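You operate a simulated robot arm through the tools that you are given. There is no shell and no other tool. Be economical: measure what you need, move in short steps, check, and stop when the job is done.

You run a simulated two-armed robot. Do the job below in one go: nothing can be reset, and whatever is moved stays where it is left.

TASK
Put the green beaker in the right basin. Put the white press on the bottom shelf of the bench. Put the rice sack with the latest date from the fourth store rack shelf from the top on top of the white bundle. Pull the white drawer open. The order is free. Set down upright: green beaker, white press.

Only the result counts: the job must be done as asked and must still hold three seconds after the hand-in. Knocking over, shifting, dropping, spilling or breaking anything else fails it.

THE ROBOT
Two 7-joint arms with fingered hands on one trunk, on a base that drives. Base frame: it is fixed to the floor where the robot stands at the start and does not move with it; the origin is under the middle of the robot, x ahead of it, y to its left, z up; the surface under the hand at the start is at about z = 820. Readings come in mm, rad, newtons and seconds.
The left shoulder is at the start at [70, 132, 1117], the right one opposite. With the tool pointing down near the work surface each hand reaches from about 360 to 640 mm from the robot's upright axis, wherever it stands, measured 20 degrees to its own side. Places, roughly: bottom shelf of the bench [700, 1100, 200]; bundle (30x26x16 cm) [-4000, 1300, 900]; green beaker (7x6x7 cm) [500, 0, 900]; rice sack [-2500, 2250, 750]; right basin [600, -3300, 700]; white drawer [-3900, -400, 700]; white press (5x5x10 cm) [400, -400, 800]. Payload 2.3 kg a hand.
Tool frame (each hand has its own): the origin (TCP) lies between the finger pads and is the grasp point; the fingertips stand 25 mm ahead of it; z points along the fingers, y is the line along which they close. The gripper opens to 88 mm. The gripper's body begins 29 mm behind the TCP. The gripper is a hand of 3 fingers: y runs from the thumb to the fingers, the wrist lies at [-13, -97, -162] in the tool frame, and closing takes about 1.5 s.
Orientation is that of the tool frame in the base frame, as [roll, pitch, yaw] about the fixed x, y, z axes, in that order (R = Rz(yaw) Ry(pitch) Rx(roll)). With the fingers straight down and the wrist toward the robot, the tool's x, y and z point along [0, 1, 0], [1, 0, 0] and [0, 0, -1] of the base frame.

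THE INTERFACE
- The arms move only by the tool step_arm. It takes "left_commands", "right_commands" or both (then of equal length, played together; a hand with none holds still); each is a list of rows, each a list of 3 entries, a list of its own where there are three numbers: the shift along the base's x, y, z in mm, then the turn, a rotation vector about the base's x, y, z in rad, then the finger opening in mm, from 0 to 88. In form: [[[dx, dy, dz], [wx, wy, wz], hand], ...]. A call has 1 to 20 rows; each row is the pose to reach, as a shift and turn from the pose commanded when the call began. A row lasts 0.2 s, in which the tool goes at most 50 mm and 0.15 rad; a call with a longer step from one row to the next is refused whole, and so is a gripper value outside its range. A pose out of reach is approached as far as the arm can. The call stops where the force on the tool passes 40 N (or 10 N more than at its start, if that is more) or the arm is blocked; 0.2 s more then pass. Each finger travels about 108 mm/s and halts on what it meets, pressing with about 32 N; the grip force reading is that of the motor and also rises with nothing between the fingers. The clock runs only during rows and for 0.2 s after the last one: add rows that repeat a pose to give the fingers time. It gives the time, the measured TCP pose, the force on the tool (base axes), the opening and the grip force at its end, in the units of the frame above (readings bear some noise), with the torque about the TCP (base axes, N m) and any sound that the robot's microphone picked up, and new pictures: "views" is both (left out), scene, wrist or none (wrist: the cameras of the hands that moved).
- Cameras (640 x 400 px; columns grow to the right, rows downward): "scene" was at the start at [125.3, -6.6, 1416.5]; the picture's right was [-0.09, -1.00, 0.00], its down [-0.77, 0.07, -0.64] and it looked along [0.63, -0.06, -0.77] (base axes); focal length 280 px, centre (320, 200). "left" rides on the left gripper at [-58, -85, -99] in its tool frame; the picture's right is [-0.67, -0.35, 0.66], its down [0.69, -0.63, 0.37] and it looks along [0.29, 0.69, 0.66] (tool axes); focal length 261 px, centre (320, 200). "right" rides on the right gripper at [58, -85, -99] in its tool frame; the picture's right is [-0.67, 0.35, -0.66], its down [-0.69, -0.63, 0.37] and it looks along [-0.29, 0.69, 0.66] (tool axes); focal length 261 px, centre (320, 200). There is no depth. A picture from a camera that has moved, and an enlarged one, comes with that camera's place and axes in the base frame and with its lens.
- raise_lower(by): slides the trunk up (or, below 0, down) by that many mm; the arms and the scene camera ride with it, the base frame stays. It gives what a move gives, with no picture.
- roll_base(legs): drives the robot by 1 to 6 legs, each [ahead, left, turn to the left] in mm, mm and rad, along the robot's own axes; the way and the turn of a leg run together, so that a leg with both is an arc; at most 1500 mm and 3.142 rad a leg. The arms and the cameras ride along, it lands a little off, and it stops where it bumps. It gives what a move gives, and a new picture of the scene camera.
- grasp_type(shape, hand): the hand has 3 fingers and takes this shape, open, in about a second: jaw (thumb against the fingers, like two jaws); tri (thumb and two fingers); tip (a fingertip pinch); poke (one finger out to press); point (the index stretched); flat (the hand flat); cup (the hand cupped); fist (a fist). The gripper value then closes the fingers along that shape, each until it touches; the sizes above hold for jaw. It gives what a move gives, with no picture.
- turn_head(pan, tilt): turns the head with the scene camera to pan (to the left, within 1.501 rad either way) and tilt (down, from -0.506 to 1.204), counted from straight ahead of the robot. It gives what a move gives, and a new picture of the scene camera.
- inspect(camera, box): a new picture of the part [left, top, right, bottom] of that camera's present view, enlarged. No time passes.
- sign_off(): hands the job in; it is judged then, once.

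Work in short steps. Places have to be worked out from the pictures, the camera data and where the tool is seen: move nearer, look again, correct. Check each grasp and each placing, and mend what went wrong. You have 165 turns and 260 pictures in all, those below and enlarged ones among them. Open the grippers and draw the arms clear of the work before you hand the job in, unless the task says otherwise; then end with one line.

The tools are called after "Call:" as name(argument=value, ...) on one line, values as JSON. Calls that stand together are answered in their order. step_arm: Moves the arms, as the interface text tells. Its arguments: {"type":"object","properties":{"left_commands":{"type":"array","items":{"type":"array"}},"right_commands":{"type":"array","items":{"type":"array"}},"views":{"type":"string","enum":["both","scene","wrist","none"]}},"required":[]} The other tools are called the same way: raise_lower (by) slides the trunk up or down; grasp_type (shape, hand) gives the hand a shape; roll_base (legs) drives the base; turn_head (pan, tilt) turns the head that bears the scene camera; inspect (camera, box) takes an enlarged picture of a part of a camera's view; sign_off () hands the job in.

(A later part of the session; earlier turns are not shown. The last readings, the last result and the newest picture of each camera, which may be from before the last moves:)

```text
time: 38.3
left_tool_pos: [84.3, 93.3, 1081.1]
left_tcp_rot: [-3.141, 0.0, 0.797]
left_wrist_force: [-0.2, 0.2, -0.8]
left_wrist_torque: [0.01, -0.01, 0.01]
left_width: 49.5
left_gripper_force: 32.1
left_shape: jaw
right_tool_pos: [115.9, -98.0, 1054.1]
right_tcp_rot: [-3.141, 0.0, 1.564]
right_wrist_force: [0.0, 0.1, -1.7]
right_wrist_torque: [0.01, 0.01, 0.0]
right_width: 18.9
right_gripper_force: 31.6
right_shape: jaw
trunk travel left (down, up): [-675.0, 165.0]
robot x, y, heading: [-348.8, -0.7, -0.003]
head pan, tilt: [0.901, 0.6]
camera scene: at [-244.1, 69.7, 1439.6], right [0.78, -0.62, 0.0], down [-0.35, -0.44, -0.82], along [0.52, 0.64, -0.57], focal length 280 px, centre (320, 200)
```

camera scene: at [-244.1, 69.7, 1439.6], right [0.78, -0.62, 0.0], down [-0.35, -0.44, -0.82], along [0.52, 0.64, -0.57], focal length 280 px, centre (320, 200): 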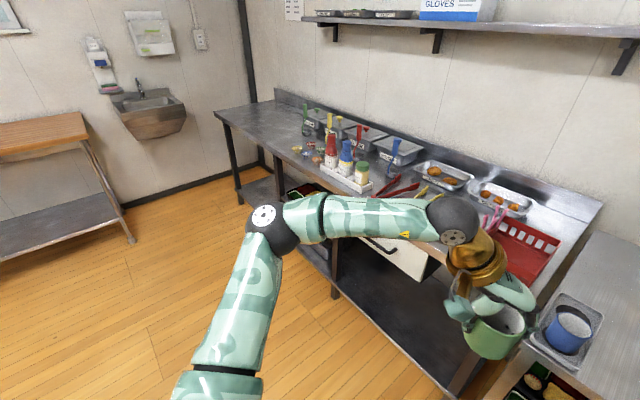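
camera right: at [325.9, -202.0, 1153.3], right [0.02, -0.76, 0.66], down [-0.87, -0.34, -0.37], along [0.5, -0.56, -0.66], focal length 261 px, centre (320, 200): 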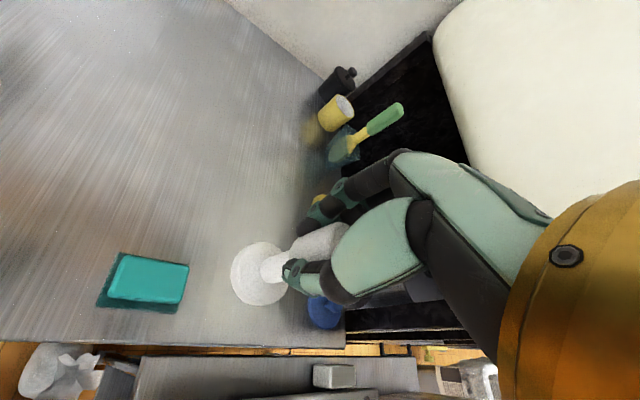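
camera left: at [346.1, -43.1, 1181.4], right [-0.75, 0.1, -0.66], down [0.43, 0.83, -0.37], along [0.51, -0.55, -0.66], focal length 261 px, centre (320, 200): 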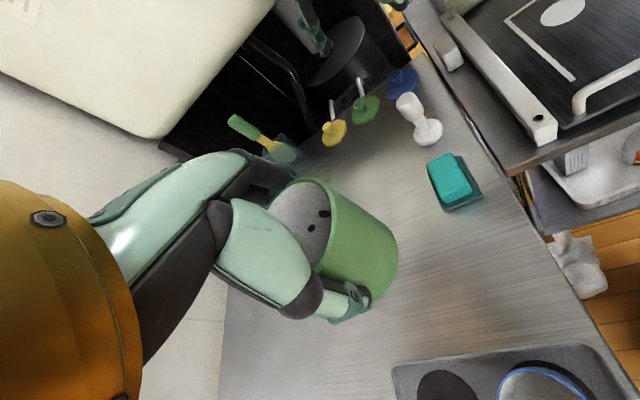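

The bench's right section has an open bottom shelf; leg near (499, 837) and front edge near x≈450-490. I strafe left 700 and look straight at it.

Call:
roll_base(legs=[[0, 700, 0]])

Call:
turn_head(pan=-0.1, tilt=0.9)

```text
time: 42.1
left_tool_pos: [82.5, 793.5, 1082.3]
left_tcp_rot: [-3.141, -0.001, 0.804]
left_wrist_force: [-0.6, -0.7, -1.3]
left_wrist_torque: [-0.01, -0.01, 0.0]
left_width: 49.5
left_gripper_force: 31.5
left_shape: jaw
right_tool_pos: [118.4, 602.6, 1052.3]
right_tcp_rot: [-3.141, 0.0, 1.574]
right_wrist_force: [0.3, -0.6, -1.7]
right_wrist_torque: [-0.02, 0.03, 0.01]
right_width: 18.7
right_gripper_force: 32.2
right_shape: jaw
trunk travel left (down, up): [-675.0, 165.0]
robot x, y, heading: [-348.9, 699.4, 0.001]
head pan, tilt: [0.901, 0.6]
camera scene: at [-245.0, 767.3, 1439.7], right [0.79, -0.62, 0.0], down [-0.35, -0.44, -0.83], along [0.51, 0.65, -0.56], focal length 280 px, centre (320, 200)
```

scene: 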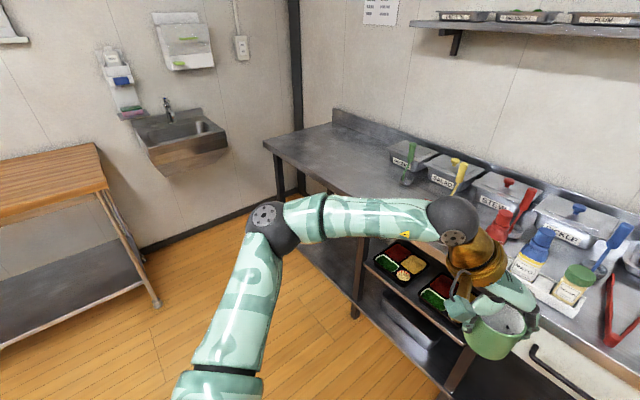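

```text
time: 43.4
left_tool_pos: [82.8, 793.5, 1081.6]
left_tcp_rot: [3.14, 0.0, 0.804]
left_wrist_force: [0.1, 0.3, 1.2]
left_wrist_torque: [0.0, -0.02, 0.0]
left_width: 49.3
left_gripper_force: 31.6
left_shape: jaw
right_tool_pos: [117.8, 602.7, 1053.7]
right_tcp_rot: [-3.14, -0.001, 1.574]
right_wrist_force: [0.0, -0.1, -0.8]
right_wrist_torque: [0.02, 0.0, -0.04]
right_width: 19.0
right_gripper_force: 32.3
right_shape: jaw
trunk travel left (down, up): [-675.0, 165.0]
robot x, y, heading: [-350.1, 699.0, 0.002]
head pan, tilt: [-0.099, 0.901]
camera scene: at [-224.4, 691.7, 1414.9], right [-0.09, -1.0, 0.0], down [-0.78, 0.07, -0.62], along [0.62, -0.06, -0.78], focal length 280 px, centre (320, 200)
```

scene: 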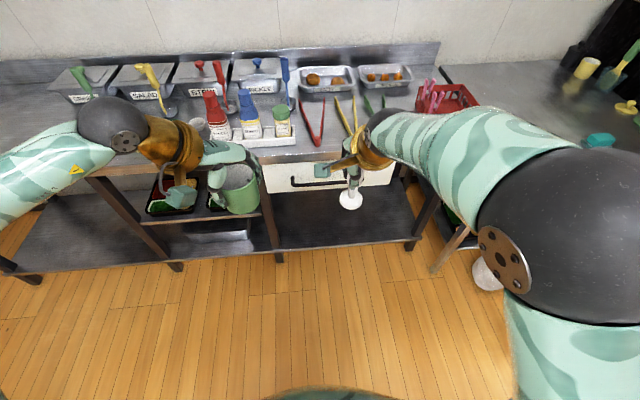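

The shelf in the right section is open below a drawer. I first draw the beaker hand in close, so it won't enter the bench when the trunk lowers.

Call:
step_arm(left_commands=[[[-40, 5, 0], [0, 0, 0], 40], [[-80, 10, 0], [0, 0, 0], 40], [[-120, 15, 0], [0, 0, 0], 40], [[-150, 20, 0], [0, 0, 0], 40], [[-150, 20, 0], [0, 0, 0], 40]], views="none")

Call:
raise_lower(by=-600)

Call:
turn_head(pan=-0.1, tilt=0.5)

```text
time: 44.6
left_tool_pos: [-66.2, 812.6, 1081.0]
left_tcp_rot: [-3.139, 0.0, 0.805]
left_wrist_force: [0.9, 0.6, -0.2]
left_wrist_torque: [-0.05, 0.03, 0.01]
left_width: 49.5
left_gripper_force: 31.6
left_shape: jaw
right_tool_pos: [117.6, 601.0, 1052.1]
right_tcp_rot: [-3.14, 0.001, 1.574]
right_wrist_force: [-0.6, -0.2, -1.1]
right_wrist_torque: [0.02, 0.02, -0.01]
right_width: 18.8
right_gripper_force: 31.8
right_shape: jaw
trunk travel left (down, up): [-675.0, 165.0]
robot x, y, heading: [-347.3, 698.1, 0.002]
head pan, tilt: [-0.099, 0.901]
```

```text
refused: -600 is not a number from -400 to 400
```

```text
time: 45.5
left_tool_pos: [-66.2, 812.2, 1080.8]
left_tcp_rot: [-3.14, -0.001, 0.807]
left_wrist_force: [0.3, -0.3, 0.5]
left_wrist_torque: [0.01, 0.01, 0.04]
left_width: 49.5
left_gripper_force: 31.6
left_shape: jaw
right_tool_pos: [117.1, 602.3, 1053.7]
right_tcp_rot: [3.139, 0.001, 1.573]
right_wrist_force: [0.1, -0.5, -1.3]
right_wrist_torque: [0.05, -0.01, -0.01]
right_width: 18.7
right_gripper_force: 32.6
right_shape: jaw
trunk travel left (down, up): [-675.0, 165.0]
robot x, y, heading: [-349.7, 700.5, 0.002]
head pan, tilt: [-0.099, 0.499]
camera scene: at [-209.3, 690.1, 1448.6], right [-0.1, -1.0, 0.0], down [-0.48, 0.05, -0.88], along [0.87, -0.08, -0.48], focal length 280 px, centre (320, 200)
```

scene: 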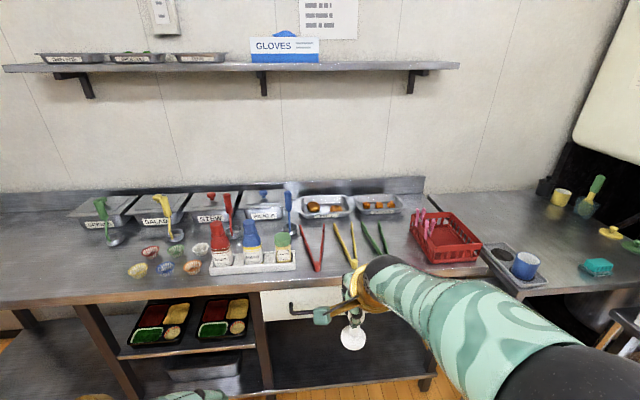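

Lowering the trunk in two steps.

Call:
raise_lower(by=-400)

Call:
raise_lower(by=-200)

Call:
turn_head(pan=-0.1, tilt=0.45)

```text
time: 49.3
left_tool_pos: [-67.2, 813.3, 681.5]
left_tcp_rot: [-3.14, 0.0, 0.804]
left_wrist_force: [-0.3, 0.1, -0.1]
left_wrist_torque: [-0.05, 0.0, -0.03]
left_width: 49.4
left_gripper_force: 32.5
left_shape: jaw
right_tool_pos: [116.4, 601.6, 653.0]
right_tcp_rot: [3.141, -0.001, 1.574]
right_wrist_force: [-0.2, -0.8, -1.6]
right_wrist_torque: [0.02, -0.03, 0.0]
right_width: 18.9
right_gripper_force: 31.8
right_shape: jaw
trunk travel left (down, up): [-275.0, 565.0]
robot x, y, heading: [-348.3, 698.1, 0.003]
head pan, tilt: [-0.099, 0.499]
```

```text
time: 51.5
left_tool_pos: [-66.6, 813.5, 481.7]
left_tcp_rot: [-3.14, 0.001, 0.803]
left_wrist_force: [0.4, -0.7, -0.6]
left_wrist_torque: [-0.02, 0.0, 0.04]
left_width: 49.3
left_gripper_force: 32.2
left_shape: jaw
right_tool_pos: [116.5, 603.0, 454.0]
right_tcp_rot: [-3.141, -0.001, 1.576]
right_wrist_force: [-0.4, -0.8, -1.0]
right_wrist_torque: [0.0, 0.06, -0.03]
right_width: 18.9
right_gripper_force: 32.2
right_shape: jaw
trunk travel left (down, up): [-75.0, 765.0]
robot x, y, heading: [-350.6, 697.8, 0.005]
head pan, tilt: [-0.099, 0.499]
```

```text
time: 52.1
left_tool_pos: [-67.5, 813.1, 481.2]
left_tcp_rot: [-3.142, -0.001, 0.805]
left_wrist_force: [0.9, -0.8, -0.1]
left_wrist_torque: [0.02, -0.03, 0.0]
left_width: 49.2
left_gripper_force: 32.0
left_shape: jaw
right_tool_pos: [115.9, 602.1, 452.1]
right_tcp_rot: [-3.141, 0.001, 1.575]
right_wrist_force: [0.5, 0.2, -1.5]
right_wrist_torque: [0.02, -0.01, -0.04]
right_width: 18.8
right_gripper_force: 32.1
right_shape: jaw
trunk travel left (down, up): [-75.0, 765.0]
robot x, y, heading: [-347.4, 700.5, 0.006]
head pan, tilt: [-0.099, 0.45]
camera scene: at [-208.6, 690.0, 853.2], right [-0.1, -1.0, 0.0], down [-0.43, 0.04, -0.9], along [0.9, -0.09, -0.44], focal length 280 px, centre (320, 200)
```

scene: 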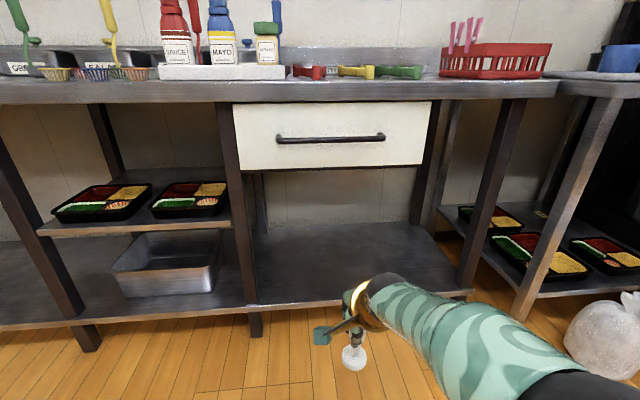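

Triangulating gives shelf front edge x≈472, z≈155, and the open bay y≈130–850. I lower the press to just above shelf height and 100 mm rightwards, then will drive in.

Call:
step_arm(right_commands=[[[0, -20, -30], [0, 0, 0], 10], [[0, -40, -60], [0, 0, 0], 10], [[0, -60, -95], [0, 0, 0], 10], [[0, -80, -130], [0, 0, 0], 10], [[0, -100, -165], [0, 0, 0], 10], [[0, -100, -180], [0, 0, 0], 10], [[0, -100, -180], [0, 0, 0], 10]], views="none")

Call:
roll_base(legs=[[330, 0, 0]])

```text
time: 53.7
left_tool_pos: [-67.8, 812.8, 481.5]
left_tcp_rot: [3.14, 0.001, 0.805]
left_wrist_force: [-0.4, 0.2, -0.1]
left_wrist_torque: [-0.01, 0.02, 0.01]
left_width: 49.0
left_gripper_force: 31.7
left_shape: jaw
right_tool_pos: [114.8, 504.0, 274.3]
right_tcp_rot: [-3.141, 0.0, 1.575]
right_wrist_force: [-0.3, 0.1, -0.6]
right_wrist_torque: [-0.02, -0.02, 0.01]
right_width: 18.7
right_gripper_force: 31.8
right_shape: jaw
trunk travel left (down, up): [-75.0, 765.0]
robot x, y, heading: [-349.1, 698.9, 0.006]
head pan, tilt: [-0.099, 0.45]
```

```text
time: 55.8
left_tool_pos: [253.1, 815.1, 481.1]
left_tcp_rot: [3.141, -0.001, 0.809]
left_wrist_force: [-0.3, 0.2, -1.2]
left_wrist_torque: [-0.03, 0.0, 0.0]
left_width: 49.0
left_gripper_force: 32.6
left_shape: jaw
right_tool_pos: [437.6, 508.7, 274.6]
right_tcp_rot: [-3.141, 0.002, 1.579]
right_wrist_force: [-1.2, -0.1, -1.5]
right_wrist_torque: [0.01, 0.02, 0.03]
right_width: 18.7
right_gripper_force: 32.4
right_shape: jaw
trunk travel left (down, up): [-75.0, 765.0]
robot x, y, heading: [-29.4, 700.2, 0.008]
head pan, tilt: [-0.099, 0.45]
camera scene: at [112.3, 692.5, 853.2], right [-0.09, -1.0, 0.0], down [-0.43, 0.04, -0.9], along [0.9, -0.08, -0.44], focal length 280 px, centre (320, 200)
```

scene: 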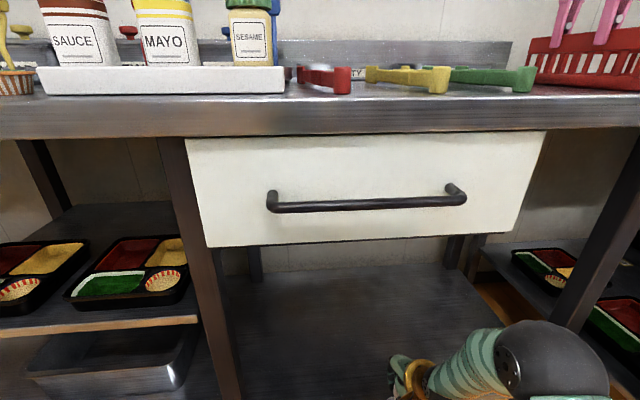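

Now near; I extend the press hand 70 mm over the shelf and check the wrist view.

Call:
step_arm(right_commands=[[[35, 0, 0], [0, 0, 0], 10], [[70, 0, 0], [0, 0, 0], 10], [[70, 0, 0], [0, 0, 0], 10]], views="wrist")

```text
time: 56.6
left_tool_pos: [252.6, 816.8, 481.1]
left_tcp_rot: [3.14, -0.001, 0.807]
left_wrist_force: [0.2, -0.1, -0.5]
left_wrist_torque: [0.0, -0.01, 0.0]
left_width: 49.3
left_gripper_force: 32.3
left_shape: jaw
right_tool_pos: [507.9, 507.7, 276.5]
right_tcp_rot: [-3.139, 0.001, 1.58]
right_wrist_force: [0.6, 0.4, -1.5]
right_wrist_torque: [0.04, 0.02, -0.01]
right_width: 18.1
right_gripper_force: 31.7
right_shape: jaw
trunk travel left (down, up): [-75.0, 765.0]
robot x, y, heading: [-29.0, 700.0, 0.007]
head pan, tilt: [-0.099, 0.45]
camera right: at [422.6, 563.6, 376.7], right [0.35, -0.67, 0.65], down [-0.62, -0.69, -0.36], along [0.7, -0.28, -0.66], focal length 261 px, centre (320, 200)
```

right: 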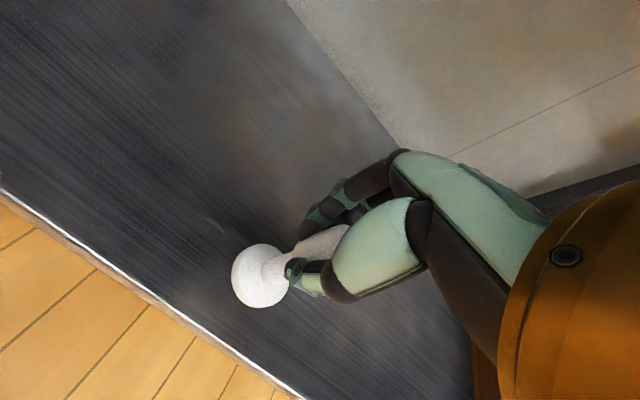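

Over the shelf now. Extend 60 mm more, then lower until contact.

Call:
step_arm(right_commands=[[[35, 0, 0], [0, 0, 0], 10], [[60, 0, 0], [0, 0, 0], 10], [[60, 0, -10], [0, 0, 0], 10], [[60, 0, -20], [0, 0, 0], 10], [[60, 0, -20], [0, 0, 0], 10]], views="wrist")

```text
time: 57.8
left_tool_pos: [252.8, 815.6, 482.3]
left_tcp_rot: [3.141, 0.002, 0.808]
left_wrist_force: [-0.1, 0.0, -0.6]
left_wrist_torque: [0.02, 0.01, -0.03]
left_width: 49.3
left_gripper_force: 31.9
left_shape: jaw
right_tool_pos: [566.0, 507.3, 255.0]
right_tcp_rot: [-3.139, -0.001, 1.58]
right_wrist_force: [0.6, -0.3, -1.7]
right_wrist_torque: [0.02, 0.0, 0.02]
right_width: 17.2
right_gripper_force: 32.2
right_shape: jaw
trunk travel left (down, up): [-75.0, 765.0]
robot x, y, heading: [-27.2, 701.9, 0.009]
head pan, tilt: [-0.099, 0.45]
camera right: at [480.9, 564.0, 355.5], right [0.35, -0.67, 0.66], down [-0.62, -0.69, -0.36], along [0.7, -0.28, -0.66], focal length 261 px, centre (320, 200)
```

right: 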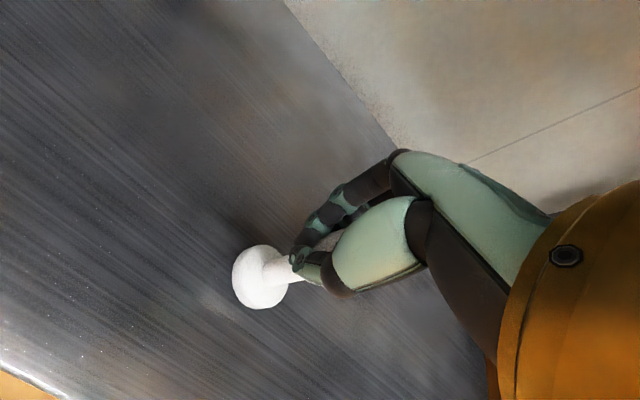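

Slowly lower further.

Call:
step_arm(right_commands=[[[0, 0, -3], [0, 0, 0], 10], [[0, 0, -6], [0, 0, 0], 10], [[0, 0, -9], [0, 0, 0], 10], [[0, 0, -9], [0, 0, 0], 10]], views="wrist")

```text
time: 58.8
left_tool_pos: [253.3, 816.9, 480.2]
left_tcp_rot: [-3.141, 0.0, 0.807]
left_wrist_force: [0.9, -0.2, -0.5]
left_wrist_torque: [-0.01, 0.0, 0.01]
left_width: 49.1
left_gripper_force: 31.7
left_shape: jaw
right_tool_pos: [566.4, 508.1, 247.1]
right_tcp_rot: [-3.141, 0.0, 1.578]
right_wrist_force: [0.9, -0.7, -2.0]
right_wrist_torque: [0.03, -0.03, 0.0]
right_width: 17.4
right_gripper_force: 32.4
right_shape: jaw
trunk travel left (down, up): [-75.0, 765.0]
robot x, y, heading: [-27.1, 699.6, 0.013]
head pan, tilt: [-0.099, 0.45]
camera right: at [481.3, 564.7, 346.7], right [0.35, -0.67, 0.66], down [-0.62, -0.69, -0.37], along [0.7, -0.28, -0.66], focal length 261 px, centre (320, 200)
```

right: 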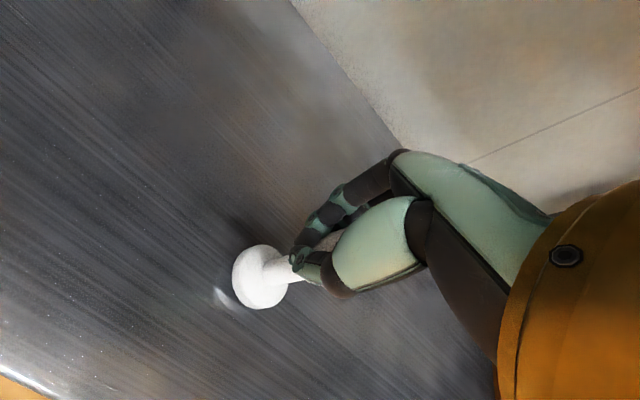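

No contact yet; continue in fine rows.

Call:
step_arm(right_commands=[[[0, 0, -2], [0, 0, 0], 10], [[0, 0, -4], [0, 0, 0], 10], [[0, 0, -6], [0, 0, 0], 10], [[0, 0, -8], [0, 0, 0], 10], [[0, 0, -8], [0, 0, 0], 10]], views="wrist")

```text
time: 60.0
left_tool_pos: [250.9, 816.9, 482.9]
left_tcp_rot: [3.138, -0.002, 0.811]
left_wrist_force: [0.3, 0.0, 0.6]
left_wrist_torque: [0.0, 0.02, 0.03]
left_width: 49.4
left_gripper_force: 32.1
left_shape: jaw
right_tool_pos: [566.9, 508.3, 241.7]
right_tcp_rot: [3.137, -0.001, 1.579]
right_wrist_force: [-0.9, 3.5, 10.4]
right_wrist_torque: [-0.06, -0.02, 0.01]
right_width: 17.7
right_gripper_force: 32.7
right_shape: jaw
trunk travel left (down, up): [-75.0, 765.0]
robot x, y, heading: [-28.4, 702.8, 0.011]
head pan, tilt: [-0.099, 0.45]
camera right: at [480.1, 565.7, 340.9], right [0.35, -0.67, 0.66], down [-0.62, -0.69, -0.37], along [0.7, -0.28, -0.66], focal length 261 px, centre (320, 200)
```

right: 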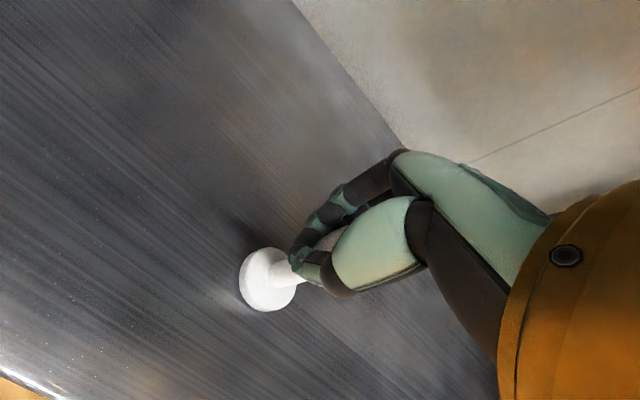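

Contact (10 N) at TCP z 241.7. I ease up 2 mm and open slowly.

Call:
step_arm(right_commands=[[[0, 0, 2], [0, 0, 0], 10], [[0, 0, 2], [0, 0, 0], 18], [[0, 0, 2], [0, 0, 0], 24], [[0, 0, 2], [0, 0, 0], 32], [[0, 0, 2], [0, 0, 0], 45], [[0, 0, 2], [0, 0, 0], 60], [[0, 0, 2], [0, 0, 0], 80], [[0, 0, 2], [0, 0, 0], 88], [[0, 0, 2], [0, 0, 0], 88]], views="wrist")

```text
time: 62.0
left_tool_pos: [253.7, 815.9, 481.5]
left_tcp_rot: [-3.141, 0.001, 0.806]
left_wrist_force: [-0.4, 0.5, -1.1]
left_wrist_torque: [0.0, 0.02, -0.03]
left_width: 49.2
left_gripper_force: 32.6
left_shape: jaw
right_tool_pos: [565.9, 508.8, 239.5]
right_tcp_rot: [3.141, 0.0, 1.581]
right_wrist_force: [-0.1, 0.3, 0.1]
right_wrist_torque: [0.01, 0.02, 0.01]
right_width: 87.6
right_gripper_force: 0.1
right_shape: jaw
trunk travel left (down, up): [-75.0, 765.0]
robot x, y, heading: [-27.3, 701.5, 0.01]
head pan, tilt: [-0.099, 0.45]
camera right: at [481.0, 565.2, 340.3], right [0.35, -0.67, 0.66], down [-0.62, -0.69, -0.37], along [0.7, -0.28, -0.66], focal length 261 px, centre (320, 200)
```

right: 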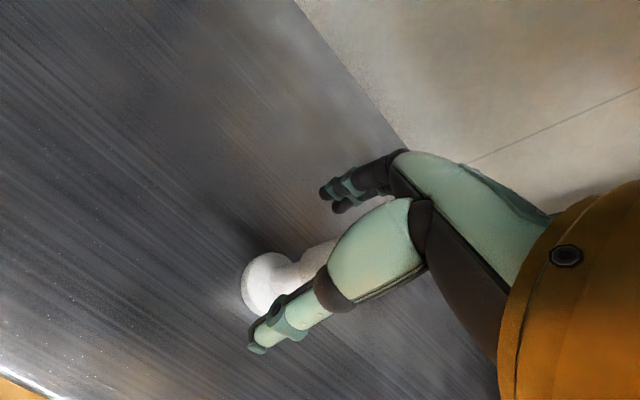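

Free. Lift 75 mm straight up, then withdraw.

Call:
step_arm(right_commands=[[[0, 0, 25], [0, 0, 0], 88], [[0, 0, 50], [0, 0, 0], 88], [[0, 0, 75], [0, 0, 0], 88], [[-40, 0, 75], [0, 0, 0], 88], [[-80, 0, 75], [0, 0, 0], 88], [[-120, 0, 75], [0, 0, 0], 88], [[-120, 0, 75], [0, 0, 0], 88]], views="wrist")

```text
time: 63.6
left_tool_pos: [253.0, 816.3, 481.0]
left_tcp_rot: [3.141, -0.001, 0.808]
left_wrist_force: [-0.6, 0.0, 0.1]
left_wrist_torque: [0.02, 0.0, -0.06]
left_width: 49.2
left_gripper_force: 31.7
left_shape: jaw
right_tool_pos: [449.8, 507.1, 314.9]
right_tcp_rot: [3.141, 0.002, 1.577]
right_wrist_force: [0.2, -0.5, -1.1]
right_wrist_torque: [-0.01, 0.0, 0.02]
right_width: 87.8
right_gripper_force: 0.0
right_shape: jaw
trunk travel left (down, up): [-75.0, 765.0]
robot x, y, heading: [-28.1, 700.8, 0.014]
head pan, tilt: [-0.099, 0.45]
camera right: at [364.0, 564.8, 415.9], right [0.35, -0.67, 0.66], down [-0.62, -0.69, -0.37], along [0.7, -0.28, -0.66], focal length 261 px, centre (320, 200)
```

right: 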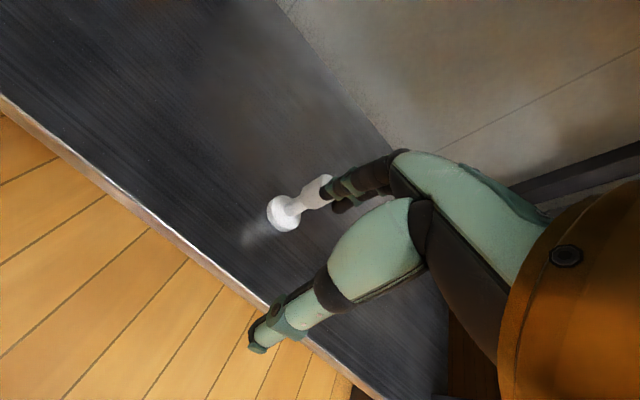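

The press stands upright on the shelf. I back off and raise the trunk.

Call:
roll_base(legs=[[-500, 0, 0]])

Call:
raise_lower(by=400)

Call:
raise_lower(by=200)

Call:
turn_head(pan=-1.3, tilt=0.4)

```text
time: 66.6
left_tool_pos: [-247.1, 811.4, 480.9]
left_tcp_rot: [-3.14, 0.0, 0.804]
left_wrist_force: [0.3, -0.2, 0.2]
left_wrist_torque: [0.0, -0.03, -0.05]
left_width: 49.4
left_gripper_force: 32.1
left_shape: jaw
right_tool_pos: [-50.3, 503.4, 317.4]
right_tcp_rot: [-3.141, 0.0, 1.574]
right_wrist_force: [-0.7, 1.1, -0.3]
right_wrist_torque: [-0.02, -0.01, -0.04]
right_width: 87.7
right_gripper_force: 0.0
right_shape: jaw
trunk travel left (down, up): [-75.0, 765.0]
robot x, y, heading: [-530.3, 694.6, 0.007]
head pan, tilt: [-0.099, 0.45]
camera scene: at [-387.8, 688.8, 853.2], right [-0.09, -1.0, 0.0], down [-0.43, 0.04, -0.9], along [0.9, -0.09, -0.44], focal length 280 px, centre (320, 200)
```

scene: 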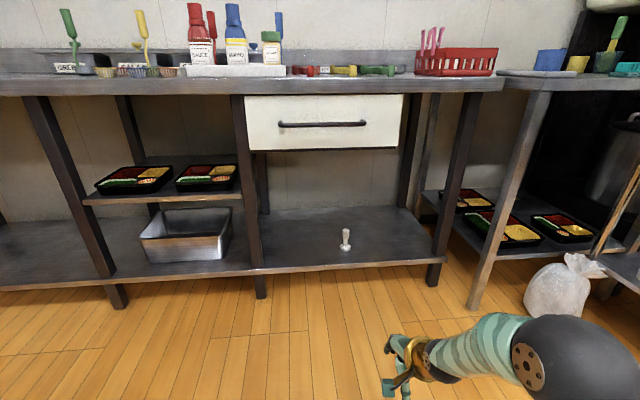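

```text
time: 70.4
left_tool_pos: [-245.3, 811.6, 881.3]
left_tcp_rot: [3.141, 0.0, 0.805]
left_wrist_force: [-1.0, 0.5, -0.5]
left_wrist_torque: [-0.01, 0.02, -0.02]
left_width: 49.0
left_gripper_force: 32.2
left_shape: jaw
right_tool_pos: [-51.2, 502.5, 715.4]
right_tcp_rot: [-3.142, 0.0, 1.575]
right_wrist_force: [-0.5, 0.7, 0.1]
right_wrist_torque: [-0.03, 0.0, 0.0]
right_width: 87.4
right_gripper_force: 0.0
right_shape: jaw
trunk travel left (down, up): [-475.0, 365.0]
robot x, y, heading: [-526.9, 697.3, 0.006]
head pan, tilt: [-0.099, 0.45]
```

```text
time: 72.6
left_tool_pos: [-245.6, 812.0, 1082.0]
left_tcp_rot: [3.142, 0.001, 0.805]
left_wrist_force: [-0.5, -0.1, -0.4]
left_wrist_torque: [0.0, 0.01, 0.01]
left_width: 49.2
left_gripper_force: 31.6
left_shape: jaw
right_tool_pos: [-50.6, 503.1, 915.8]
right_tcp_rot: [3.142, 0.0, 1.574]
right_wrist_force: [0.0, -0.2, 0.6]
right_wrist_torque: [0.03, 0.05, -0.02]
right_width: 87.7
right_gripper_force: 0.0
right_shape: jaw
trunk travel left (down, up): [-675.0, 165.0]
robot x, y, heading: [-528.8, 701.8, 0.006]
head pan, tilt: [-0.099, 0.45]
```

```text
time: 74.0
left_tool_pos: [-246.0, 811.5, 1081.2]
left_tcp_rot: [-3.14, 0.0, 0.806]
left_wrist_force: [0.0, -0.1, -0.8]
left_wrist_torque: [0.04, 0.0, 0.0]
left_width: 49.2
left_gripper_force: 32.6
left_shape: jaw
right_tool_pos: [-50.7, 504.2, 916.4]
right_tcp_rot: [-3.141, -0.001, 1.574]
right_wrist_force: [0.9, -0.1, -0.5]
right_wrist_torque: [-0.04, 0.02, -0.02]
right_width: 87.5
right_gripper_force: 0.0
right_shape: jaw
trunk travel left (down, up): [-675.0, 165.0]
robot x, y, heading: [-528.4, 694.2, 0.006]
head pan, tilt: [-1.3, 0.4]
camera scene: at [-453.8, 608.4, 1457.9], right [-0.96, -0.27, 0.0], down [-0.11, 0.37, -0.92], along [0.25, -0.89, -0.39], focal length 280 px, centre (320, 200)
```

scene: 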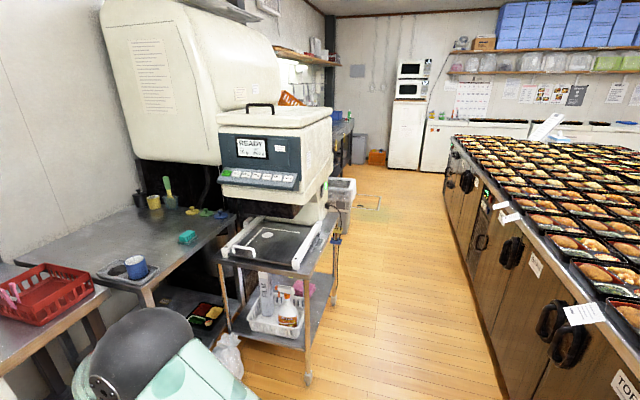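

Press is upright on the shelf and the dispenser is undisturbed. The corridor lies between x≈-130 and x≈-950; I centre on it, turn to face -y and look.

Call:
roll_base(legs=[[-40, 0, 0], [0, 0, -1.571]])

Call:
turn_head(pan=0.0, tilt=0.5)

```text
time: 78.6
left_tool_pos: [-447.6, 417.3, 1081.1]
left_tcp_rot: [-3.14, 0.001, -0.744]
left_wrist_force: [-0.9, -0.1, -0.8]
left_wrist_torque: [0.0, -0.02, -0.01]
left_width: 49.1
left_gripper_force: 32.3
left_shape: jaw
right_tool_pos: [-752.1, 215.0, 915.3]
right_tcp_rot: [3.141, 0.0, 0.025]
right_wrist_force: [0.9, -1.1, -0.1]
right_wrist_torque: [0.0, -0.02, 0.01]
right_width: 87.4
right_gripper_force: 0.1
right_shape: jaw
trunk travel left (down, up): [-675.0, 165.0]
robot x, y, heading: [-571.0, 694.9, -1.543]
head pan, tilt: [-1.3, 0.4]
camera scene: at [-657.3, 619.5, 1457.9], right [-0.29, 0.96, 0.0], down [0.37, 0.11, -0.92], along [-0.88, -0.27, -0.39], focal length 280 px, centre (320, 200)
```

scene: 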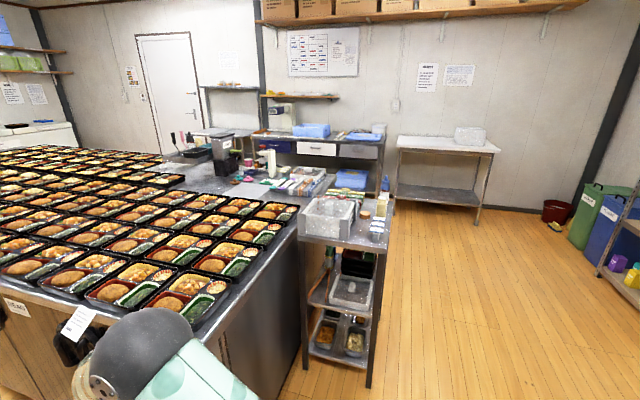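

```text
time: 80.1
left_tool_pos: [-448.3, 416.3, 1081.8]
left_tcp_rot: [3.14, 0.0, -0.746]
left_wrist_force: [0.1, 0.2, -0.3]
left_wrist_torque: [0.0, 0.0, -0.03]
left_width: 49.0
left_gripper_force: 32.0
left_shape: jaw
right_tool_pos: [-752.3, 215.5, 915.6]
right_tcp_rot: [-3.141, 0.001, 0.026]
right_wrist_force: [-0.6, 1.0, -0.3]
right_wrist_torque: [0.0, -0.04, 0.01]
right_width: 87.6
right_gripper_force: 0.0
right_shape: jaw
trunk travel left (down, up): [-675.0, 165.0]
robot x, y, heading: [-571.1, 696.5, -1.544]
head pan, tilt: [0.0, 0.499]
camera scene: at [-566.6, 555.6, 1448.8], right [-1.0, -0.03, 0.0], down [-0.01, 0.48, -0.88], along [0.02, -0.88, -0.48], focal length 280 px, centre (320, 200)
```

scene: 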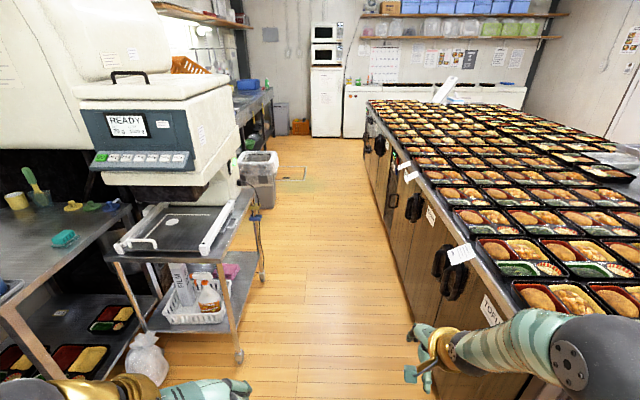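

The right hand is low beside the food counter; I raise and pull it inward before driving down the corridor.

Call:
step_arm(right_commands=[[[20, 20, 40], [0, 0, 0], 88], [[40, 40, 80], [0, 0, 0], 88], [[60, 60, 120], [0, 0, 0], 88], [[80, 80, 160], [0, 0, 0], 88], [[80, 90, 165], [0, 0, 0], 88], [[80, 90, 165], [0, 0, 0], 88]], views="none")

Call:
roll_base(legs=[[0, 0, -0.027], [1200, 0, 0]])

```text
time: 81.5
left_tool_pos: [-448.8, 418.1, 1081.7]
left_tcp_rot: [-3.141, -0.002, -0.746]
left_wrist_force: [-0.2, -0.2, -0.8]
left_wrist_torque: [0.0, 0.0, 0.03]
left_width: 49.1
left_gripper_force: 31.7
left_shape: jaw
right_tool_pos: [-671.6, 306.1, 1081.4]
right_tcp_rot: [3.139, -0.002, 0.024]
right_wrist_force: [0.1, 0.3, -0.4]
right_wrist_torque: [0.01, 0.0, -0.02]
right_width: 88.0
right_gripper_force: 0.1
right_shape: jaw
right hand out of reach, approached as far as the arm can: row 4, 5
trunk travel left (down, up): [-675.0, 165.0]
robot x, y, heading: [-570.5, 699.7, -1.541]
head pan, tilt: [0.0, 0.499]
```

```text
time: 88.0
left_tool_pos: [-455.1, -813.0, 1081.4]
left_tcp_rot: [3.141, 0.0, -0.771]
left_wrist_force: [-0.3, 0.3, -0.3]
left_wrist_torque: [0.02, 0.0, 0.0]
left_width: 49.1
left_gripper_force: 31.6
left_shape: jaw
right_tool_pos: [-681.5, -920.6, 1081.7]
right_tcp_rot: [-3.142, 0.0, 0.001]
right_wrist_force: [0.0, 0.0, -0.1]
right_wrist_torque: [0.02, 0.01, 0.01]
right_width: 87.6
right_gripper_force: 0.0
right_shape: jaw
trunk travel left (down, up): [-675.0, 165.0]
robot x, y, heading: [-571.3, -529.0, -1.568]
head pan, tilt: [0.0, 0.499]
camera scene: at [-570.2, -670.7, 1448.8], right [-1.0, 0.0, 0.0], down [0.0, 0.48, -0.88], along [0.0, -0.88, -0.48], focal length 280 px, centre (320, 200)
```

scene: 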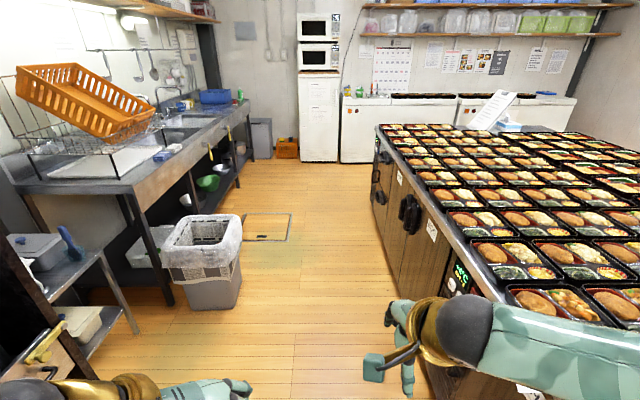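

The sink counter is beyond the bin, front edge x≈340. I drive on to about y=-3400 in the clear corridor.

Call:
roll_base(legs=[[1400, 0, 0], [1400, 0, 0]])

Call:
turn_head(pan=1.3, tilt=0.6)

```text
time: 101.5
left_tool_pos: [-471.2, -3586.0, 1082.1]
left_tcp_rot: [-3.141, -0.001, -0.769]
left_wrist_force: [0.4, -0.6, -0.4]
left_wrist_torque: [-0.03, -0.01, -0.01]
left_width: 49.3
left_gripper_force: 32.1
left_shape: jaw
right_tool_pos: [-698.8, -3690.8, 1081.4]
right_tcp_rot: [3.141, 0.0, 0.002]
right_wrist_force: [1.1, 0.1, 1.5]
right_wrist_torque: [-0.01, -0.01, -0.01]
right_width: 87.7
right_gripper_force: 0.0
right_shape: jaw
trunk travel left (down, up): [-675.0, 165.0]
robot x, y, heading: [-590.2, -3302.6, -1.567]
head pan, tilt: [0.0, 0.499]
camera scene: at [-588.0, -3442.6, 1448.8], right [-1.0, 0.0, 0.0], down [0.0, 0.48, -0.88], along [0.0, -0.88, -0.48], focal length 280 px, centre (320, 200)
```

scene: 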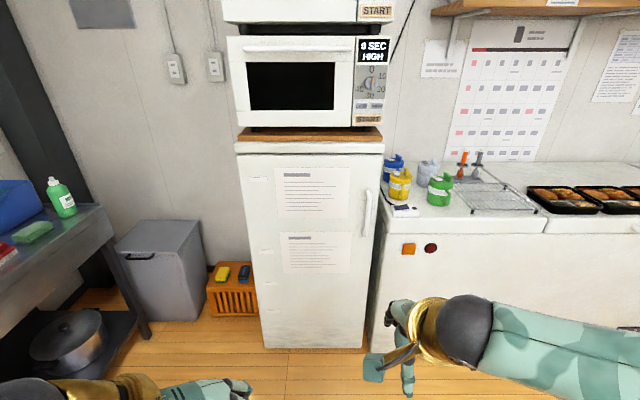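

```text
time: 103.0
left_tool_pos: [-472.4, -3585.3, 1081.3]
left_tcp_rot: [3.141, 0.0, -0.769]
left_wrist_force: [0.0, 0.3, -0.9]
left_wrist_torque: [0.01, -0.02, -0.03]
left_width: 48.9
left_gripper_force: 31.8
left_shape: jaw
right_tool_pos: [-698.0, -3691.7, 1081.1]
right_tcp_rot: [-3.141, 0.001, 0.003]
right_wrist_force: [-0.2, 0.4, 1.0]
right_wrist_torque: [0.03, -0.03, -0.01]
right_width: 87.8
right_gripper_force: 0.1
right_shape: jaw
trunk travel left (down, up): [-675.0, 165.0]
robot x, y, heading: [-584.4, -3302.2, -1.57]
head pan, tilt: [1.3, 0.6]
camera scene: at [-503.0, -3375.6, 1439.7], right [-0.27, -0.96, 0.0], down [-0.54, 0.15, -0.83], along [0.8, -0.22, -0.57], focal length 280 px, centre (320, 200)
```

scene: 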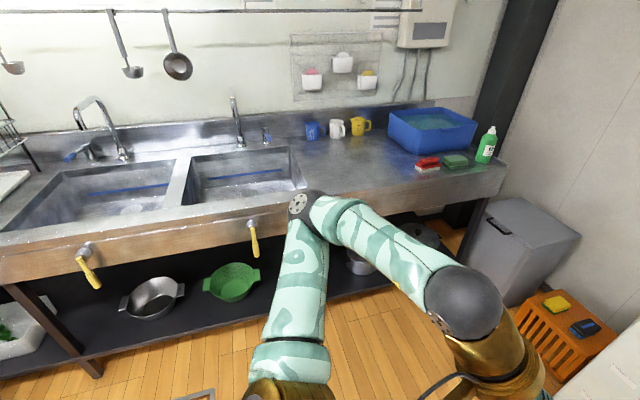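

Right basin spans about x 424–830, y −3570…−3120. I turn to face it, shift right, and approach part way.

Call:
roll_base(legs=[[0, 0, 1.57], [0, -140, 0], [450, 0, 0]])

Call:
turn_head(pan=0.1, tilt=0.7)

```text
time: 110.4
left_tool_pos: [136.7, -3321.6, 1081.6]
left_tcp_rot: [3.141, 0.0, 0.801]
left_wrist_force: [-0.3, -0.7, -0.6]
left_wrist_torque: [0.02, 0.0, 0.0]
left_width: 49.1
left_gripper_force: 32.2
left_shape: jaw
right_tool_pos: [244.1, -3548.0, 1081.7]
right_tcp_rot: [3.141, -0.001, 1.573]
right_wrist_force: [0.5, 0.1, -0.1]
right_wrist_torque: [0.01, 0.03, 0.03]
right_width: 87.9
right_gripper_force: 0.0
right_shape: jaw
trunk travel left (down, up): [-675.0, 165.0]
robot x, y, heading: [-143.5, -3435.9, 0.007]
head pan, tilt: [1.3, 0.6]
camera scene: at [-73.3, -3351.2, 1439.8], right [0.96, -0.27, 0.0], down [-0.15, -0.54, -0.83], along [0.22, 0.8, -0.56], focal length 280 px, centre (320, 200)
```

scene: 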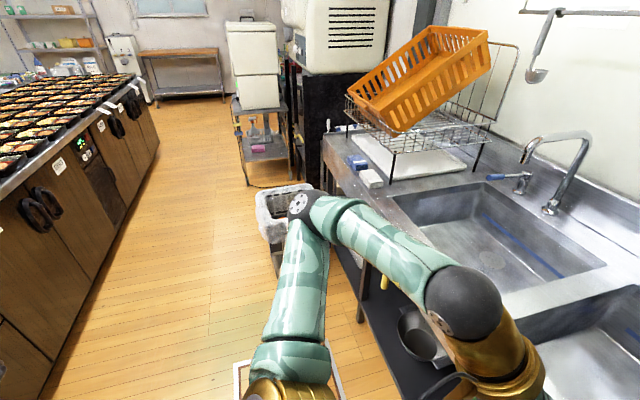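

```text
time: 111.8
left_tool_pos: [137.5, -3323.3, 1081.6]
left_tcp_rot: [3.141, 0.0, 0.802]
left_wrist_force: [-1.0, 0.8, -0.7]
left_wrist_torque: [0.01, 0.03, -0.01]
left_width: 49.2
left_gripper_force: 32.1
left_shape: jaw
right_tool_pos: [244.7, -3548.3, 1082.3]
right_tcp_rot: [-3.141, -0.002, 1.574]
right_wrist_force: [-0.2, -0.8, 0.2]
right_wrist_torque: [0.01, 0.04, 0.02]
right_width: 88.3
right_gripper_force: 0.0
right_shape: jaw
trunk travel left (down, up): [-675.0, 165.0]
robot x, y, heading: [-140.6, -3435.9, 0.001]
head pan, tilt: [0.099, 0.7]
camera scene: at [-10.8, -3427.7, 1431.0], right [0.1, -0.99, 0.0], down [-0.64, -0.07, -0.76], along [0.76, 0.08, -0.64], focal length 280 px, centre (320, 200)
```

scene: 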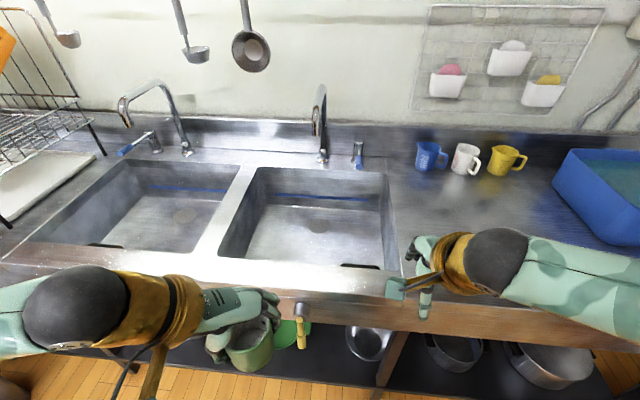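

Basin floor estimated at z≈690. I drive 200 closer, then extend the beaker over the basin.

Call:
roll_base(legs=[[190, 0, 0]])

Call:
step_arm(left_commands=[[[45, -5, 0], [0, 0, 0], 40], [[90, -10, 0], [0, 0, 0], 40], [[135, -15, 0], [0, 0, 0], 40], [[180, -20, 0], [0, 0, 0], 40], [[225, -25, 0], [0, 0, 0], 40], [[235, -28, -40], [0, 0, 0], 40], [[235, -28, -80], [0, 0, 0], 40], [[235, -28, -80], [0, 0, 0], 40]])

```text
time: 113.3
left_tool_pos: [322.9, -3321.9, 1081.6]
left_tcp_rot: [3.139, -0.001, 0.802]
left_wrist_force: [-1.0, 0.6, 0.1]
left_wrist_torque: [0.03, 0.0, -0.02]
left_width: 49.2
left_gripper_force: 31.7
left_shape: jaw
right_tool_pos: [429.3, -3548.7, 1082.4]
right_tcp_rot: [3.14, 0.0, 1.572]
right_wrist_force: [0.3, 0.3, 0.2]
right_wrist_torque: [0.01, 0.02, -0.02]
right_width: 87.9
right_gripper_force: 0.0
right_shape: jaw
trunk travel left (down, up): [-675.0, 165.0]
robot x, y, heading: [40.8, -3434.4, 0.003]
head pan, tilt: [0.099, 0.7]
camera scene: at [173.1, -3427.4, 1431.3], right [0.1, -0.99, 0.0], down [-0.64, -0.07, -0.77], along [0.76, 0.08, -0.64], focal length 280 px, centre (320, 200)
```

scene: 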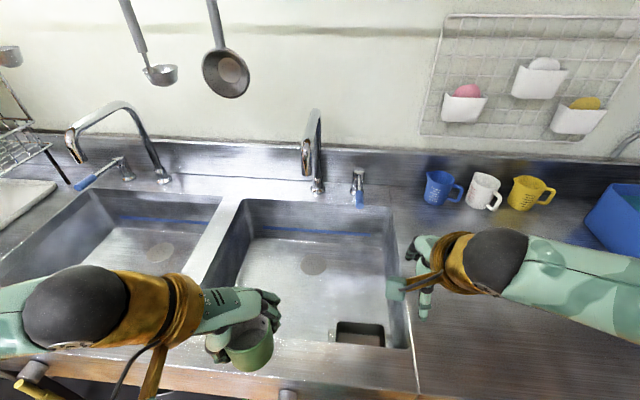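

```text
time: 115.1
left_tool_pos: [510.4, -3355.2, 1071.4]
left_tcp_rot: [-3.141, -0.005, 0.8]
left_wrist_force: [-0.2, 0.1, -0.5]
left_wrist_torque: [0.03, 0.02, 0.0]
left_width: 48.9
left_gripper_force: 31.8
left_shape: jaw
left hand out of reach, approached as far as the arm can: row 4, 5, 6, 7, 8
right_tool_pos: [431.6, -3547.6, 1081.7]
right_tcp_rot: [-3.141, 0.0, 1.573]
right_wrist_force: [0.2, -0.3, -1.1]
right_wrist_torque: [0.03, 0.04, 0.02]
right_width: 88.0
right_gripper_force: 0.1
right_shape: jaw
trunk travel left (down, up): [-675.0, 165.0]
robot x, y, heading: [42.2, -3436.0, 0.001]
head pan, tilt: [0.099, 0.7]
camera scene: at [176.2, -3427.7, 1431.0], right [0.1, -0.99, 0.0], down [-0.64, -0.07, -0.76], along [0.76, 0.08, -0.64], focal length 280 px, centre (320, 200)
camera left: at [407.7, -3338.7, 1171.0], right [-0.71, -0.23, -0.66], down [0.03, 0.93, -0.36], along [0.7, -0.28, -0.66], focal length 261 px, centre (320, 200)
```

scene: 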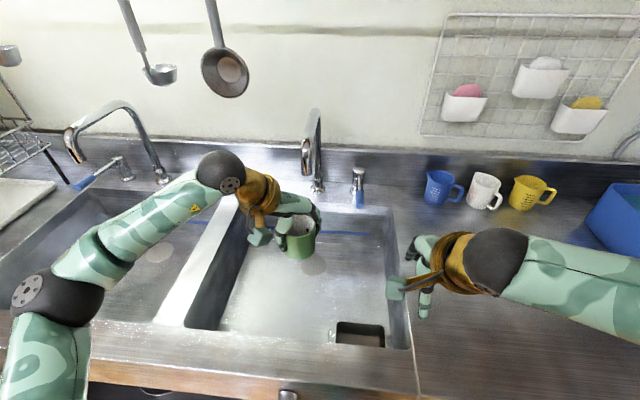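
left: 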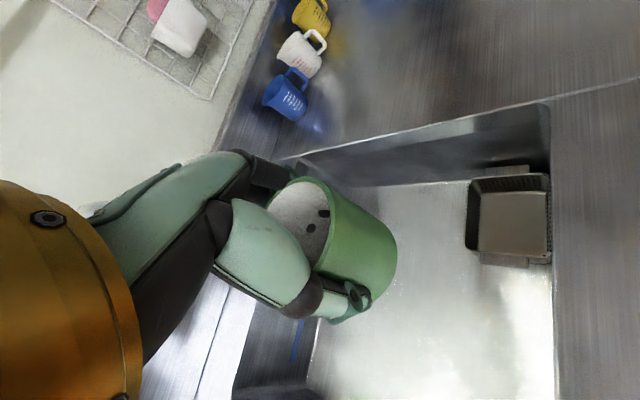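

The beaker is over the basin at x 510; there's a strainer tray near (479,-3487), so I nudge +y and descend to just above rim height.

Call:
step_arm(left_commands=[[[10, 10, -40], [0, 0, 0], 40], [[20, 20, -80], [0, 0, 0], 40], [[30, 25, -120], [0, 0, 0], 40], [[30, 25, -160], [0, 0, 0], 40], [[30, 25, -160], [0, 0, 0], 40]])

```text
time: 116.3
left_tool_pos: [500.6, -3325.3, 939.5]
left_tcp_rot: [-3.141, -0.002, 0.802]
left_wrist_force: [-0.2, 0.5, -0.1]
left_wrist_torque: [0.01, -0.04, -0.04]
left_width: 48.7
left_gripper_force: 32.1
left_shape: jaw
left hand out of reach, approached as far as the arm can: row 1, 2, 3, 4, 5
right_tool_pos: [430.1, -3548.4, 1082.4]
right_tcp_rot: [3.14, 0.0, 1.572]
right_wrist_force: [-1.0, 0.1, 0.1]
right_wrist_torque: [0.0, 0.0, 0.02]
right_width: 88.0
right_gripper_force: 0.0
right_shape: jaw
trunk travel left (down, up): [-675.0, 165.0]
robot x, y, heading: [41.2, -3439.1, 0.004]
head pan, tilt: [0.099, 0.7]
camera scene: at [174.9, -3427.9, 1431.2], right [0.1, -0.99, 0.0], down [-0.64, -0.07, -0.77], along [0.76, 0.08, -0.64], focal length 280 px, centre (320, 200)
camera left: at [399.4, -3308.1, 1039.3], right [-0.72, -0.24, -0.66], down [0.02, 0.93, -0.37], along [0.7, -0.28, -0.66], focal length 261 px, centre (320, 200)
```

scene: 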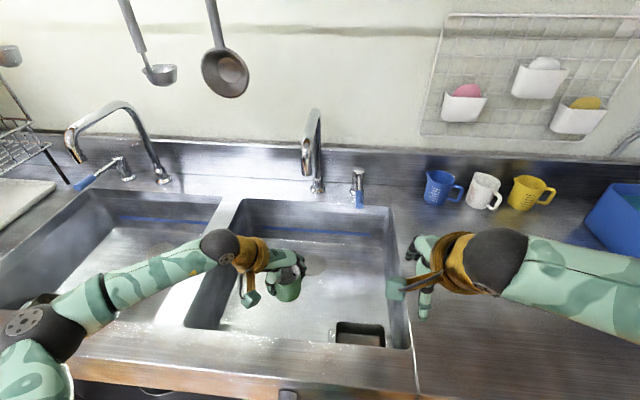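
left: 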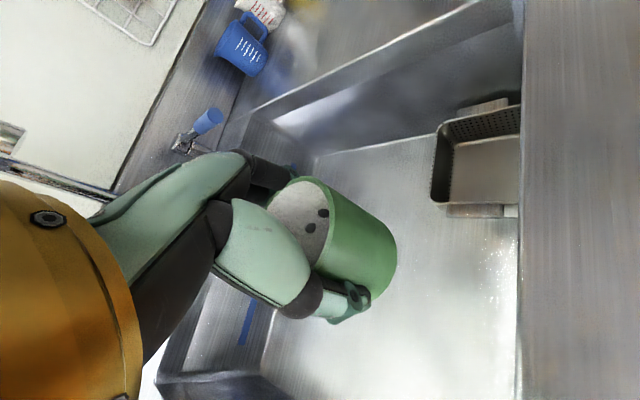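

Reach is limited by the wrist yaw; I rotate the hand by +0.5 rad and then extend.

Call:
step_arm(left_commands=[[[0, 0, 0], [0, 0, 0.13], 40], [[5, 0, 0], [0, 0, 0.26], 40], [[15, 0, 0], [0, 0, 0.39], 40], [[30, 0, 0], [0, 0, 0.5], 40], [[50, 0, 0], [0, 0, 0.5], 40], [[70, -5, 0], [0, 0, 0.5], 40], [[70, -5, -40], [0, 0, 0.5], 40], [[70, -5, -80], [0, 0, 0.5], 40], [[70, -5, -80], [0, 0, 0.5], 40]])

```text
time: 118.3
left_tool_pos: [572.7, -3333.9, 860.2]
left_tcp_rot: [3.141, -0.002, 1.301]
left_wrist_force: [0.2, 0.5, -0.8]
left_wrist_torque: [-0.02, -0.01, -0.02]
left_width: 49.0
left_gripper_force: 32.1
left_shape: jaw
right_tool_pos: [431.3, -3547.8, 1081.8]
right_tcp_rot: [-3.141, 0.0, 1.573]
right_wrist_force: [0.2, 0.0, -0.2]
right_wrist_torque: [0.0, 0.0, 0.0]
right_width: 88.1
right_gripper_force: 0.0
right_shape: jaw
trunk travel left (down, up): [-675.0, 165.0]
robot x, y, heading: [42.3, -3437.2, 0.002]
head pan, tilt: [0.099, 0.7]
camera scene: at [175.9, -3427.6, 1431.1], right [0.1, -0.99, 0.0], down [-0.64, -0.07, -0.76], along [0.76, 0.08, -0.64], focal length 280 px, centre (320, 200)
camera left: at [474.6, -3365.8, 959.0], right [-0.51, -0.55, -0.66], down [-0.42, 0.83, -0.37], along [0.75, 0.09, -0.66], focal length 261 px, centre (320, 200)
```

scene: 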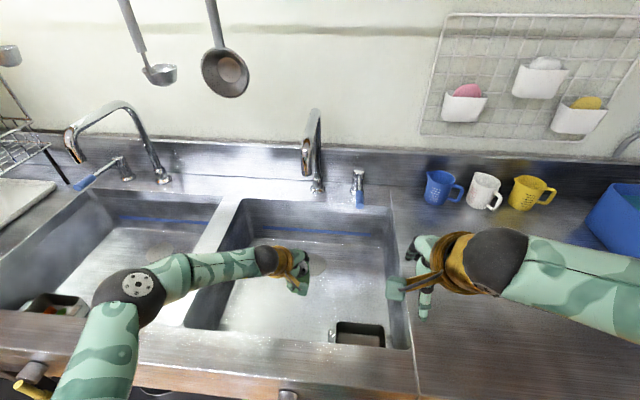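
left: 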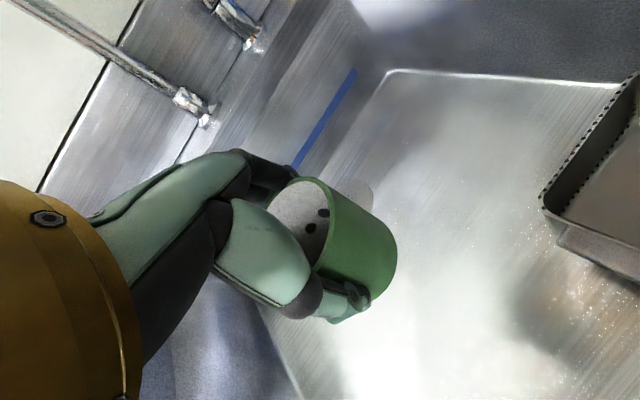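

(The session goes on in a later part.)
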